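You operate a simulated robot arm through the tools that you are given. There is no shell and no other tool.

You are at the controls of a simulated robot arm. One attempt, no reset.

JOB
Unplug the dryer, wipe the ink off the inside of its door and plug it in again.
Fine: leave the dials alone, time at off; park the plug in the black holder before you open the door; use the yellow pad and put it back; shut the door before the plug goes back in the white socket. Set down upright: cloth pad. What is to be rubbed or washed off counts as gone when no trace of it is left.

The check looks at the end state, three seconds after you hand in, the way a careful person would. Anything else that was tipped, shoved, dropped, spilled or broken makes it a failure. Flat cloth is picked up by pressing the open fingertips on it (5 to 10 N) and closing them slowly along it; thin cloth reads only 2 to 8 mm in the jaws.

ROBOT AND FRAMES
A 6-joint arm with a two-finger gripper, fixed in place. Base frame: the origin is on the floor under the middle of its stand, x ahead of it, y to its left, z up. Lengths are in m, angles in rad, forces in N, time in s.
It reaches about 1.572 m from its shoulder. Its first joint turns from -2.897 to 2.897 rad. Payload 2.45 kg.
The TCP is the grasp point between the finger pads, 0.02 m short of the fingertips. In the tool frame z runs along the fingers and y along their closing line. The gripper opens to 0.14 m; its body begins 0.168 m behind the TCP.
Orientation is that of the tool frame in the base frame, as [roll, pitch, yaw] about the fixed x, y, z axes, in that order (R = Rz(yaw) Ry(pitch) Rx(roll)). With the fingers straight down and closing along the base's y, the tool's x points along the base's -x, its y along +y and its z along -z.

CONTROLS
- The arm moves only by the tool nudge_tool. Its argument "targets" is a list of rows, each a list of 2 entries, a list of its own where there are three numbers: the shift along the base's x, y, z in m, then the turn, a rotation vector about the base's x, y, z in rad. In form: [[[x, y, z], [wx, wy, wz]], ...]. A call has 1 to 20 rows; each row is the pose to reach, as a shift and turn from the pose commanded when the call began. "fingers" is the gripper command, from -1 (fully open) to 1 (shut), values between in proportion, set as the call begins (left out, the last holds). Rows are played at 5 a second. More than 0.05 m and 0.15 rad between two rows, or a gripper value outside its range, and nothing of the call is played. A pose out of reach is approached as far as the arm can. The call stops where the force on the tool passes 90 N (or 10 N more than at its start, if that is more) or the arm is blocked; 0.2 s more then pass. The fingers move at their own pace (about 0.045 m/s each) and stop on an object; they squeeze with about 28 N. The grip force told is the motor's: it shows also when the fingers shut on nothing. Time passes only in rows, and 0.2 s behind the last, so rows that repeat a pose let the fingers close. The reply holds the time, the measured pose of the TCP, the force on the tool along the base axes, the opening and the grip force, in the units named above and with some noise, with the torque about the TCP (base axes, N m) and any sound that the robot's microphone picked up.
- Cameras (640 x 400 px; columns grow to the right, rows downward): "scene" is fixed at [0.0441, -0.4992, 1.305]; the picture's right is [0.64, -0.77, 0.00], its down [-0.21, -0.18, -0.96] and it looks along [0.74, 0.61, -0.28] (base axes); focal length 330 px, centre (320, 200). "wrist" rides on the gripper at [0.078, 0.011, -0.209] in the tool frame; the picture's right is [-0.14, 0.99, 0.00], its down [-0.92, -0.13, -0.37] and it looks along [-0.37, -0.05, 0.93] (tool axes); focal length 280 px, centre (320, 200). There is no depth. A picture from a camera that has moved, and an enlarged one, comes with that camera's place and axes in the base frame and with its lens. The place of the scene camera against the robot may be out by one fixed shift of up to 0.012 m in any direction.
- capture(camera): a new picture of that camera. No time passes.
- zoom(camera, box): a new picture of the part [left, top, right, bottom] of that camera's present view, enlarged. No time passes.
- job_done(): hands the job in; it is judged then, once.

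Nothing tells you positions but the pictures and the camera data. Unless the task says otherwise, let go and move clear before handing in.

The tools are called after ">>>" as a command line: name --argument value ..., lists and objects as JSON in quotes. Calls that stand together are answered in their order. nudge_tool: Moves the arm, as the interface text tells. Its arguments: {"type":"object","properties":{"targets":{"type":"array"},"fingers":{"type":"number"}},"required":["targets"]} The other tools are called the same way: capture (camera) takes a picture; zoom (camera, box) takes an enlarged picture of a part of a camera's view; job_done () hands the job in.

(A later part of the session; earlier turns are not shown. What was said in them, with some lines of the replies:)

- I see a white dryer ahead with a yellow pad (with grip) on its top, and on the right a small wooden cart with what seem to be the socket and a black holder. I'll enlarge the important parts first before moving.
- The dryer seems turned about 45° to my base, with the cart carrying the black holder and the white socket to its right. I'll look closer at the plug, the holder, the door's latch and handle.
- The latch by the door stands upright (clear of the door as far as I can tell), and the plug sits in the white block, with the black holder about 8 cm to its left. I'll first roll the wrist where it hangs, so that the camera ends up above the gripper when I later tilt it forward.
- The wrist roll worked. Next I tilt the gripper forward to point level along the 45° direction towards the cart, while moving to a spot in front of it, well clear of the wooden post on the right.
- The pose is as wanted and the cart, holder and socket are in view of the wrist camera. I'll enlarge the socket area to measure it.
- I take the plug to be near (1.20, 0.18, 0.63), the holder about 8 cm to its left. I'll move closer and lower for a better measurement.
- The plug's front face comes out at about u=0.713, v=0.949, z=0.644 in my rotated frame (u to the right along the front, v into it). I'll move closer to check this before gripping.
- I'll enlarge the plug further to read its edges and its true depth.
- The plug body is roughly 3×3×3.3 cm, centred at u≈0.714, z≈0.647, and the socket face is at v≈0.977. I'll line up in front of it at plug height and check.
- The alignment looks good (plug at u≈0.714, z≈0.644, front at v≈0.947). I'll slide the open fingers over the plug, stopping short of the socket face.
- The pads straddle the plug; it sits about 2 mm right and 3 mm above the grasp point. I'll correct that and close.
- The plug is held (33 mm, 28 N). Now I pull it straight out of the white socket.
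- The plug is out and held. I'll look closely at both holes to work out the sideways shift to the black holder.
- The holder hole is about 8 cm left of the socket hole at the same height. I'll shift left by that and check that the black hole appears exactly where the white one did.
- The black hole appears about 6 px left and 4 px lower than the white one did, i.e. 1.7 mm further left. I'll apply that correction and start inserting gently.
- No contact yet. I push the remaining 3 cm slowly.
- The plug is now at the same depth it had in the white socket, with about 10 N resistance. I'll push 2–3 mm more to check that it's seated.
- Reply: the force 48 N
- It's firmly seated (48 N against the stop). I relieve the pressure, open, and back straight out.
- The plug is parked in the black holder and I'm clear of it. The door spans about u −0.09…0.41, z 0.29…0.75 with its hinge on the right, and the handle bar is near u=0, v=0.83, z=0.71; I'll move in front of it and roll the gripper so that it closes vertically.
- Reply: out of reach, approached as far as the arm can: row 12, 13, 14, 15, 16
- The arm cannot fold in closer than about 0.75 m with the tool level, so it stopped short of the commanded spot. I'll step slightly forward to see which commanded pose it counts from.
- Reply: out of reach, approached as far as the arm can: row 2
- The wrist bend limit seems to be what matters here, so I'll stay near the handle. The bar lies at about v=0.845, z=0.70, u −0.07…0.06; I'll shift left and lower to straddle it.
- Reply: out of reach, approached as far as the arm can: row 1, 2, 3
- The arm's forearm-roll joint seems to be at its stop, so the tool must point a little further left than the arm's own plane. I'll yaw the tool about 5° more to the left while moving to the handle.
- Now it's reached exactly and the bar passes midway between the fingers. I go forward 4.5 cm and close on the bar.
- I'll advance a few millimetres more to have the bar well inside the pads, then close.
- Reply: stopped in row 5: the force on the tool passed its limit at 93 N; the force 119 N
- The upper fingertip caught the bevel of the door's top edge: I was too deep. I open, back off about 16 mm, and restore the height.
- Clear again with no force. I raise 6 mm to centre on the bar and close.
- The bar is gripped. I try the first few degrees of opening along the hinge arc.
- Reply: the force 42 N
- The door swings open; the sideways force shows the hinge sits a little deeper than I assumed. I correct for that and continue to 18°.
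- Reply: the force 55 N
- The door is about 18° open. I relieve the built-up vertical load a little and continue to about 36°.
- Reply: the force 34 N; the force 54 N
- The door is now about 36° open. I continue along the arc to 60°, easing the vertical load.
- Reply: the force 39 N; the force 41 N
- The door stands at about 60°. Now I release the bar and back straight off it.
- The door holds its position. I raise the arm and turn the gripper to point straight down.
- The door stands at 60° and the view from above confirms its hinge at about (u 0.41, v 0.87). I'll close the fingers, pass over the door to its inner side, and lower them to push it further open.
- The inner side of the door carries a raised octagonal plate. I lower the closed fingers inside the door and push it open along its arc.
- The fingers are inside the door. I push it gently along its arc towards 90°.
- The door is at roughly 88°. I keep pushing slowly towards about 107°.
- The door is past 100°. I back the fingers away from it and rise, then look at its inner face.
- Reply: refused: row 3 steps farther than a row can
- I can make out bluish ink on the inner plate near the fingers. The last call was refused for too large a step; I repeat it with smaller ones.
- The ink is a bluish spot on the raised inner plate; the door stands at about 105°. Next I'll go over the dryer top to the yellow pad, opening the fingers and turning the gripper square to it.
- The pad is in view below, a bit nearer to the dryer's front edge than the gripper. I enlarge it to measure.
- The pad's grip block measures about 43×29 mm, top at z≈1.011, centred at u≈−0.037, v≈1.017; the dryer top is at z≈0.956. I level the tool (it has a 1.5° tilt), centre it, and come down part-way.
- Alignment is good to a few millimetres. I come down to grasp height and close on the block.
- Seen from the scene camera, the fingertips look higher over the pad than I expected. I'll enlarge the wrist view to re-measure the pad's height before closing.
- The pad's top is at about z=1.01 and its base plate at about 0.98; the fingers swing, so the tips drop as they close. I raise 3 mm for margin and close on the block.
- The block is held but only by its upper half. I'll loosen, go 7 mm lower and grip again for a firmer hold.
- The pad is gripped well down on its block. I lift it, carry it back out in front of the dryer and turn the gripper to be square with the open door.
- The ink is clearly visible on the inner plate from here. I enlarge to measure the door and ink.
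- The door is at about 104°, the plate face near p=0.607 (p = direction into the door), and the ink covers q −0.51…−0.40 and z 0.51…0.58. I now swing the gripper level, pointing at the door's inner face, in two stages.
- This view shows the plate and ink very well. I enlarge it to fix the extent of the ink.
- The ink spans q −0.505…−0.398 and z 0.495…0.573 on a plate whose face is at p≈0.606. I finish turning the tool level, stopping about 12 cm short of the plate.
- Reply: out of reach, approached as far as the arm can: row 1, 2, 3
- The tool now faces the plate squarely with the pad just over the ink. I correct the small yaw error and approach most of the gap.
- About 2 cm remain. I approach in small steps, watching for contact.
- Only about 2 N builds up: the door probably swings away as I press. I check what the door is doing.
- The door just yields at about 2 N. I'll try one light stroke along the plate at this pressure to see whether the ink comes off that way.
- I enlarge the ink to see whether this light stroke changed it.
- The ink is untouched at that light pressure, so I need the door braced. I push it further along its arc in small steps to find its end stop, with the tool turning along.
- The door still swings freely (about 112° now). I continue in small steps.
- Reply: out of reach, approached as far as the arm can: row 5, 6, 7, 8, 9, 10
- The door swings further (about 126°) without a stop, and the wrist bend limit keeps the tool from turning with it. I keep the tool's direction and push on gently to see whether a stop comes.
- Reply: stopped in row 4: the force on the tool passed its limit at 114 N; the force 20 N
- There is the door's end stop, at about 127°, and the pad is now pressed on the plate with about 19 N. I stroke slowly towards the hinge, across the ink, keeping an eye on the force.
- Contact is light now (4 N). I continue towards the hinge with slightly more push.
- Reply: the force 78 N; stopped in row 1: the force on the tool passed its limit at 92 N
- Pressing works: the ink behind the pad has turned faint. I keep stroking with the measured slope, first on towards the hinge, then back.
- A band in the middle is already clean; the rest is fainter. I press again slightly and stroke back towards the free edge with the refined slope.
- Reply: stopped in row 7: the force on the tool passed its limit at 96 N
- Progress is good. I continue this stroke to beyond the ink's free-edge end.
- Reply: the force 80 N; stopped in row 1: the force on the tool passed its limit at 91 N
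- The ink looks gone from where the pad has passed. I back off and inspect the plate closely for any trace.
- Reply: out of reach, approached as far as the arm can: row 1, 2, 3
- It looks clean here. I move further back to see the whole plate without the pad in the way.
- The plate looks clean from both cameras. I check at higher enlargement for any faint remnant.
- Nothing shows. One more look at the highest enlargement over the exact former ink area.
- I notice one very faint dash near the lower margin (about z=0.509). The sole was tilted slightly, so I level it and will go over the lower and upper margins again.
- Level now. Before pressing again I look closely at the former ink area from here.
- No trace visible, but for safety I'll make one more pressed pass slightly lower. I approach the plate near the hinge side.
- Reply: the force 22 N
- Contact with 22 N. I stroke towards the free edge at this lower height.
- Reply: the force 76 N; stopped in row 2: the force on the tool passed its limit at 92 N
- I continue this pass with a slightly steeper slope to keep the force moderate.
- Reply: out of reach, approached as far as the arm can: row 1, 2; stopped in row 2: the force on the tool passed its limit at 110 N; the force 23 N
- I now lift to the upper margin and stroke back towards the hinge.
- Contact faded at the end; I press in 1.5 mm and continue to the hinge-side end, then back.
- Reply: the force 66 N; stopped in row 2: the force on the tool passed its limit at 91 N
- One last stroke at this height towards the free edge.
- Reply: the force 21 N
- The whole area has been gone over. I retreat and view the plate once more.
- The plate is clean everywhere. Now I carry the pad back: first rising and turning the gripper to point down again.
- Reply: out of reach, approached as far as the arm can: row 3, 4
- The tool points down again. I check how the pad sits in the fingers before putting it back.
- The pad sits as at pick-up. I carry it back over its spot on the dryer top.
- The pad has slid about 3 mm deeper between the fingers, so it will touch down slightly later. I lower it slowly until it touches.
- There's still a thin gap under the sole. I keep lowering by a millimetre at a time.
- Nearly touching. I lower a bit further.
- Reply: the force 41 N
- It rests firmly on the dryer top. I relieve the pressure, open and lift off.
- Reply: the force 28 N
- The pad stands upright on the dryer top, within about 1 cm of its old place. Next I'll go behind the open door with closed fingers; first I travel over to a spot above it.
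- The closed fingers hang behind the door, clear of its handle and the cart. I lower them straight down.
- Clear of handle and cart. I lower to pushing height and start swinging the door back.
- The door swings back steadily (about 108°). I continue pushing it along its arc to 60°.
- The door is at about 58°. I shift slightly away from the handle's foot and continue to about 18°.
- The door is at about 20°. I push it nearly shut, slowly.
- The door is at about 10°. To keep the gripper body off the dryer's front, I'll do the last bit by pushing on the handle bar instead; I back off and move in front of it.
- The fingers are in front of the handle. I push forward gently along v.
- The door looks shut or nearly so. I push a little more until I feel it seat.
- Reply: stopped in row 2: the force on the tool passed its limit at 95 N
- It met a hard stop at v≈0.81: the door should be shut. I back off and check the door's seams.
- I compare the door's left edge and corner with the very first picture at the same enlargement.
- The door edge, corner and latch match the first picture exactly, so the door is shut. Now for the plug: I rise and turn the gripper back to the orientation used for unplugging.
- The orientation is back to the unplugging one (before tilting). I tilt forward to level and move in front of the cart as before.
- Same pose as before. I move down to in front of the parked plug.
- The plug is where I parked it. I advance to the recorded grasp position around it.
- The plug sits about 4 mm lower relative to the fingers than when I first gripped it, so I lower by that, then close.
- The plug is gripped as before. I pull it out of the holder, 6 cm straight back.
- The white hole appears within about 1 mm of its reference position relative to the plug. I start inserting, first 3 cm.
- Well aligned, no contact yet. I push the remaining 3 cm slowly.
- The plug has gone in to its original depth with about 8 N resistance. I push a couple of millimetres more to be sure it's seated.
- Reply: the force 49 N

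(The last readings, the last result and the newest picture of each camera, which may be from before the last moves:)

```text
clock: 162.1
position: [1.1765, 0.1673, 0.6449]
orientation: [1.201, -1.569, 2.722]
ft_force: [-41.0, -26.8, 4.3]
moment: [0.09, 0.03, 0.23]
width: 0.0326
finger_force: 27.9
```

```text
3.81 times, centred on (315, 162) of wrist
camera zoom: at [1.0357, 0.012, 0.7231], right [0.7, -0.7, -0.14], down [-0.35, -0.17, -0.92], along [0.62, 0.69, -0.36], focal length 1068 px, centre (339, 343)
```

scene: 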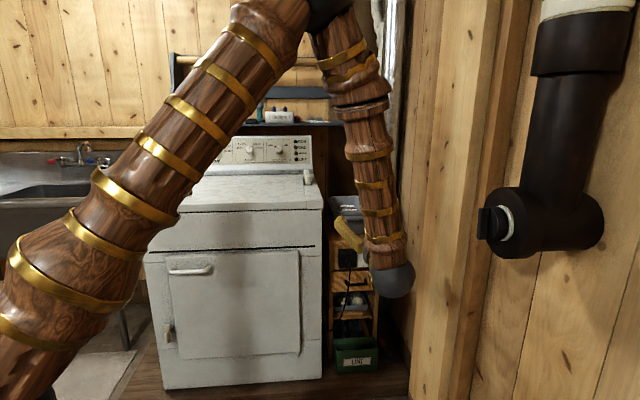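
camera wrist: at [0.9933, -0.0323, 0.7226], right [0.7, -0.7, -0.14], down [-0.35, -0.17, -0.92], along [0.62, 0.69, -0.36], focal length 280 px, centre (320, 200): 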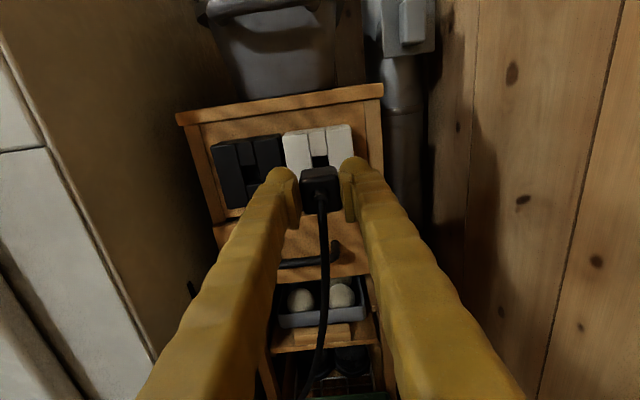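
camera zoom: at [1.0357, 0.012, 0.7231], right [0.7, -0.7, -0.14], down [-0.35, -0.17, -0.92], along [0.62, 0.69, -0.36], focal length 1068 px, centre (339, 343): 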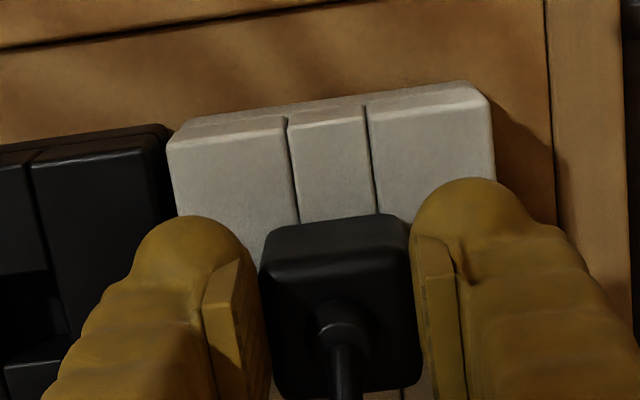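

It's seated against its stop (48 N). I relieve, release and back straight out.

>>> nudge_tool --targets '[[[-0.0012, -0.0012, 0], [0, 0, 0]], [[-0.0012, -0.0012, 0], [0, 0, 0]]]'

>>> nudge_tool --targets '[[[0, 0, 0], [0, 0, 0]], [[0, 0, 0], [0, 0, 0]], [[0, 0, 0], [0, 0, 0]], [[0, 0, 0], [0, 0, 0]], [[0, 0, 0], [0, 0, 0]]]' --fingers -0.4

>>> nudge_tool --targets '[[[-0.0141, -0.0141, 0], [0, 0, 0]], [[-0.0354, -0.0354, 0], [0, 0, 0]], [[-0.0636, -0.0636, 0], [0, 0, 0]], [[-0.0919, -0.0919, 0], [0, 0, 0]], [[-0.1202, -0.1202, 0], [0, 0, 0]], [[-0.1485, -0.1485, 0.02], [0, 0, 0]]]'

>>> capture --camera "wrist"

>>> zoom --camera "wrist" --box '[250, 140, 400, 260]'

```text
clock: 162.7
position: [1.1766, 0.1672, 0.6447]
orientation: [1.42, -1.568, 2.505]
ft_force: [6.3, -10.6, -9.4]
moment: [-0.15, 0.12, -0.28]
width: 0.0327
finger_force: 27.5
```

```text
clock: 163.9
position: [1.177, 0.1674, 0.6453]
orientation: [1.066, -1.569, 2.862]
ft_force: [-0.1, -0.2, -0.1]
moment: [0.01, 0.01, 0.03]
width: 0.0981
finger_force: 0.1
```

```text
clock: 165.3
position: [1.0267, 0.0205, 0.6634]
orientation: [1.083, -1.569, 2.843]
ft_force: [0.4, -0.5, 0.3]
moment: [-0.02, 0.01, -0.04]
width: 0.0981
finger_force: 0.0
```

```text
taken
camera wrist: at [0.8855, -0.1344, 0.7419], right [0.7, -0.7, -0.14], down [-0.35, -0.17, -0.92], along [0.62, 0.69, -0.36], focal length 280 px, centre (320, 200)
```

wrist: 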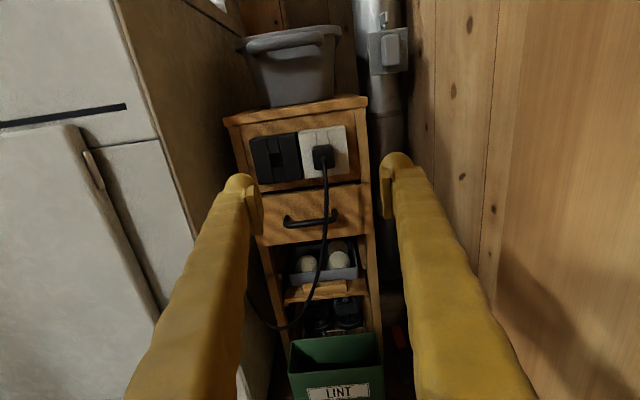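

```text
3.33 times, centred on (325, 200) of wrist
camera zoom: at [0.8855, -0.1344, 0.7419], right [0.7, -0.7, -0.14], down [-0.35, -0.17, -0.92], along [0.62, 0.69, -0.36], focal length 935 px, centre (303, 200)
```

zoom: 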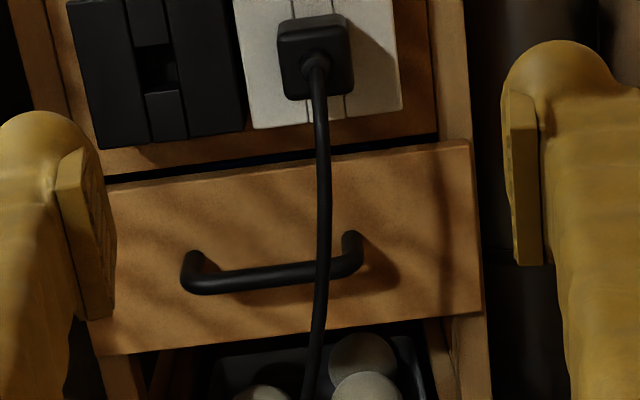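

The plug is back in the white socket. I move well clear and then inspect everything against the starting pictures.

>>> nudge_tool --targets '[[[-0.0235, -0.001, 0.0411], [0, 0, 0]], [[-0.0469, -0.0021, 0.0823], [0, 0, 0]], [[-0.0704, -0.0031, 0.1234], [0, 0, 0]], [[-0.0938, -0.0042, 0.1646], [0, 0, 0]], [[-0.1173, -0.0052, 0.2057], [0, 0, 0]], [[-0.1407, -0.0063, 0.2469], [0, 0, 0]], [[-0.1641, -0.0073, 0.288], [0, 0, 0]]]'

>>> capture --camera "wrist"

>>> zoom --camera "wrist" --box '[80, 50, 300, 180]'

>>> zoom --camera "scene" --box '[165, 170, 205, 205]'

>>> capture --camera "scene"

```text
clock: 166.9
position: [0.8652, 0.012, 0.9522]
orientation: [0.88, -1.57, 3.046]
ft_force: [0.2, -0.4, 1.0]
moment: [0.03, 0.01, 0.0]
width: 0.098
finger_force: 0.0
```

```text
taken
camera wrist: at [0.7242, -0.1436, 1.0311], right [0.7, -0.7, -0.14], down [-0.35, -0.17, -0.92], along [0.62, 0.69, -0.36], focal length 280 px, centre (320, 200)
```

wrist: 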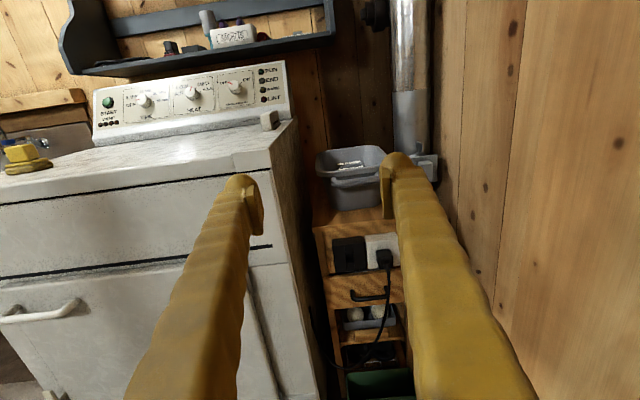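

```text
2.91 times, centred on (190, 115) of wrist
camera zoom: at [0.7242, -0.1436, 1.0311], right [0.7, -0.7, -0.14], down [-0.35, -0.17, -0.92], along [0.62, 0.69, -0.36], focal length 816 px, centre (698, 447)
```

zoom: 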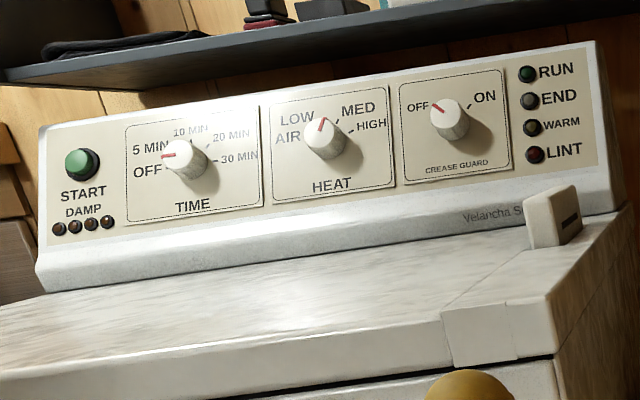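

```text
11.43 times, centred on (185, 188) of scene
camera zoom: at [0.0441, -0.4992, 1.305], right [0.64, -0.77, 0.0], down [-0.21, -0.18, -0.96], along [0.74, 0.61, -0.28], focal length 3766 px, centre (1863, 343)
```

zoom: 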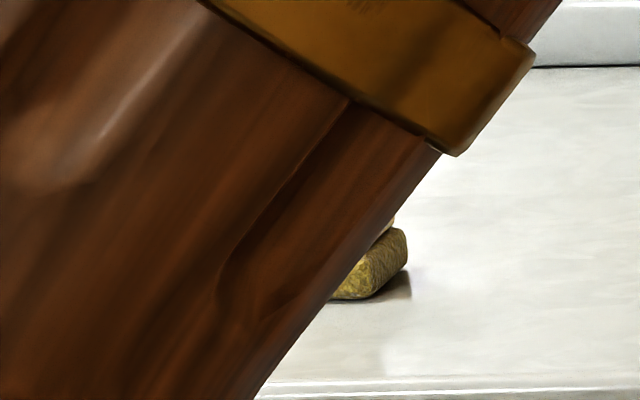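

```text
taken
```

scene: 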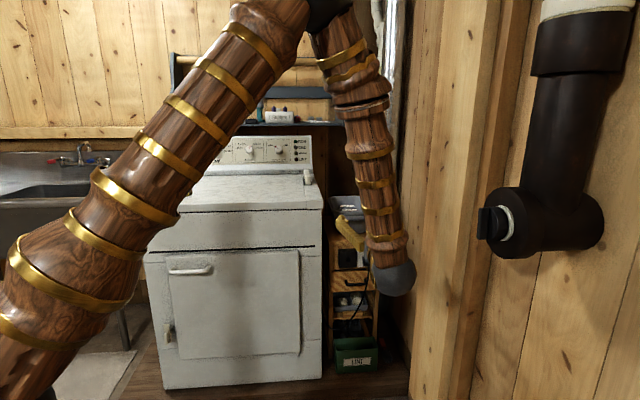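

Dials and lamps are unchanged (TIME at OFF). I compare the pad's position with the first wrist picture from this same pose.

>>> zoom --camera "wrist" --box '[0, 120, 320, 320]'

>>> zoom --camera "wrist" --box '[0, 130, 80, 185]'

>>> zoom --camera "wrist" --box '[310, 215, 430, 290]'

```text
2.00 times, centred on (160, 220) of wrist
camera zoom: at [0.7242, -0.1436, 1.0311], right [0.7, -0.7, -0.14], down [-0.35, -0.17, -0.92], along [0.62, 0.69, -0.36], focal length 561 px, centre (640, 160)
```

zoom: 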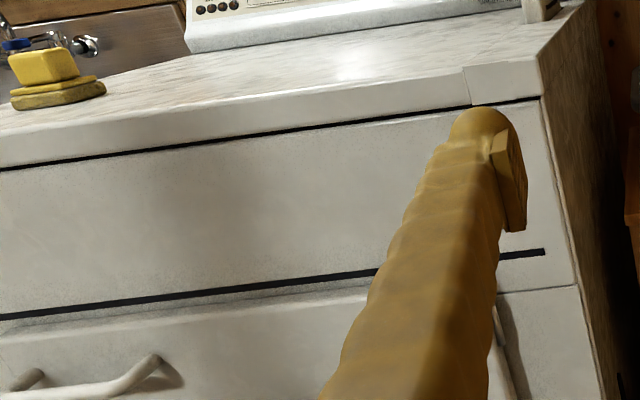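

```text
7.27 times, centred on (40, 158) of wrist
camera zoom: at [0.7242, -0.1436, 1.0311], right [0.7, -0.7, -0.14], down [-0.35, -0.17, -0.92], along [0.62, 0.69, -0.36], focal length 2039 px, centre (2356, 509)
```

zoom: 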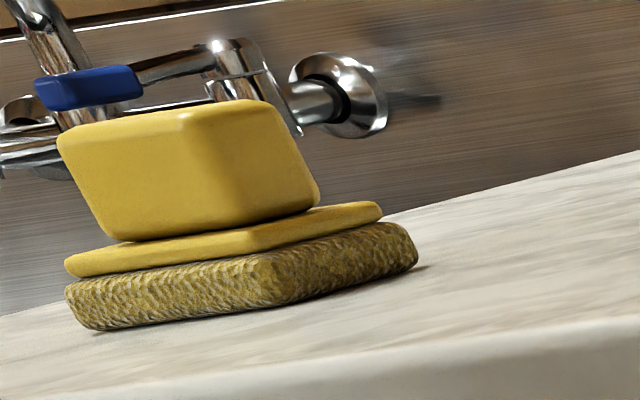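

```text
5.33 times, centred on (370, 252) of wrist
camera zoom: at [0.7242, -0.1436, 1.0311], right [0.7, -0.7, -0.14], down [-0.35, -0.17, -0.92], along [0.62, 0.69, -0.36], focal length 1495 px, centre (53, -80)
```

zoom: 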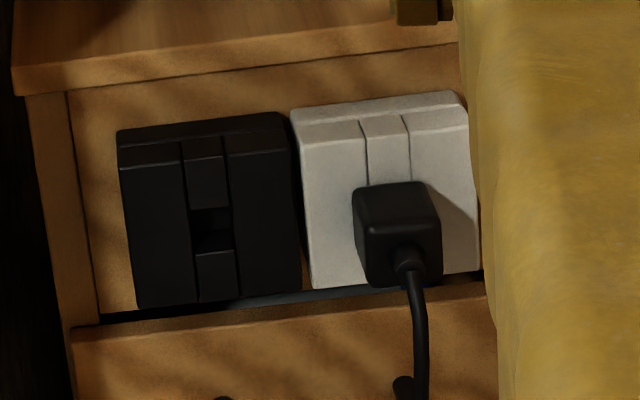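

The pad lies flat and upright, about 1 cm from its old spot, and the plug sits in the white socket. I move the arm back up to its starting place for a last unobstructed look.

>>> nudge_tool --targets '[[[-0.0152, 0.0157, 0.0227], [-0.0788, 0.0792, 0]], [[-0.0305, 0.0314, 0.0454], [-0.1576, 0.1584, 0]], [[-0.0457, 0.0471, 0.0681], [-0.2364, 0.2376, 0]], [[-0.0609, 0.0629, 0.0909], [-0.3151, 0.3169, 0]], [[-0.0761, 0.0786, 0.1136], [-0.3939, 0.3961, 0]], [[-0.0914, 0.0943, 0.1363], [-0.4727, 0.4753, 0]], [[-0.1066, 0.11, 0.159], [-0.5515, 0.5545, 0]], [[-0.1218, 0.1257, 0.1817], [-0.6303, 0.6337, 0]], [[-0.1371, 0.1414, 0.2044], [-0.7091, 0.7129, 0]], [[-0.1523, 0.1571, 0.2271], [-0.7879, 0.7921, 0]], [[-0.1675, 0.1729, 0.2499], [-0.8666, 0.8714, 0]], [[-0.1827, 0.1886, 0.2726], [-0.9454, 0.9506, 0]], [[-0.198, 0.2043, 0.2953], [-1.0242, 1.0298, 0]], [[-0.2132, 0.22, 0.318], [-1.103, 1.109, 0]]]'

>>> capture --camera "scene"

>>> zoom --camera "scene" --box '[330, 240, 390, 278]'

>>> zoom --camera "scene" --box '[165, 170, 205, 205]'

>>> zoom --camera "scene" --box '[130, 230, 340, 390]'

```text
clock: 169.9
position: [0.6525, 0.2307, 1.2732]
orientation: [-3.141, -0.006, 0.783]
ft_force: [-0.2, 0.4, 0.0]
moment: [0.01, 0.0, -0.01]
width: 0.0982
finger_force: 0.0
```

```text
taken
```

scene: 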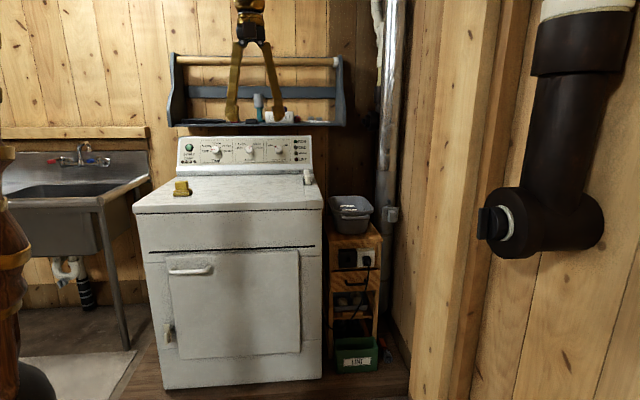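

```text
10.53 times, centred on (360, 259) of scene
camera zoom: at [0.0441, -0.4992, 1.305], right [0.64, -0.77, 0.0], down [-0.21, -0.18, -0.96], along [0.74, 0.61, -0.28], focal length 3469 px, centre (-101, -421)
```

zoom: 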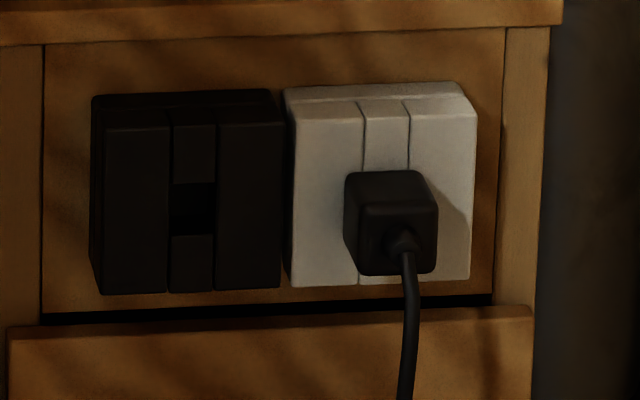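

```text
11.43 times, centred on (185, 188) of scene
camera zoom: at [0.0441, -0.4992, 1.305], right [0.64, -0.77, 0.0], down [-0.21, -0.18, -0.96], along [0.74, 0.61, -0.28], focal length 3766 px, centre (1863, 343)
```

zoom: 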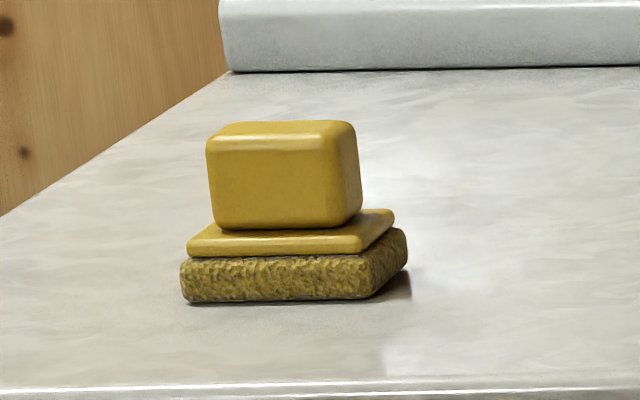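

```text
2.50 times, centred on (235, 310) of scene
camera zoom: at [0.0441, -0.4992, 1.305], right [0.64, -0.77, 0.0], down [-0.21, -0.18, -0.96], along [0.74, 0.61, -0.28], focal length 824 px, centre (532, -75)
```

zoom: 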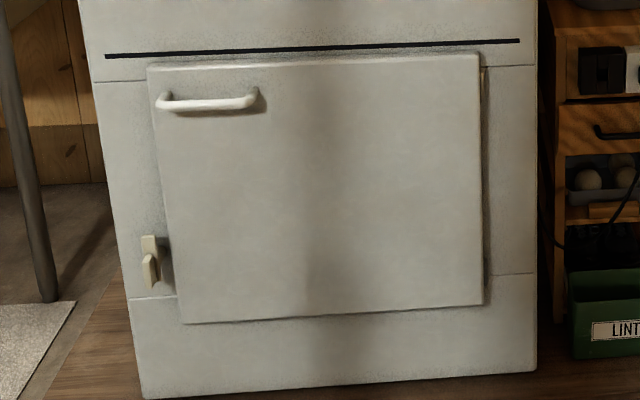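

The dryer is back as it was. The door is shut, matching the first picture, and the plug is seated in the white socket with the black holder empty. The pad stands upright about 1 cm from its old spot, and the dials are unchanged with TIME at OFF. The ink is gone as far as I can see, and the arm is clear, so I hand the job in.

>>> job_done

```text
The job is handed in.
```

The dryer was unplugged, the ink on the inside of its door wiped off, and the dryer plugged in again; the job is handed in. I don't have the result of the check.

- **Plug:** it was parked in the black holder before the door was opened. It went back into the white socket only after the door was shut. It is pushed in to its stop and sits about 2 mm left of where it was.
- **Ink:** I went over the whole patch with the yellow pad pressed on. I also made extra passes above and below, because I had seen one very faint mark near the lower edge. The last enlarged pictures, taken before the final passes along the edges were checked from further back, showed no trace.
- **Door:** it is shut, and its edges and latch match the first picture.
- **Pad:** it is back on top of the dryer, upright and flat, but about 1 cm left of where it stood. It shifted as the fingers opened.
- **Dials:** I did not touch them. TIME is still at OFF.

The push limit of about 90 N was reached several times: once on the door's top edge when I first tried to grip the handle, when the open door met its stop, while wiping, and when pressing the door shut. I saw no damage from any of these.
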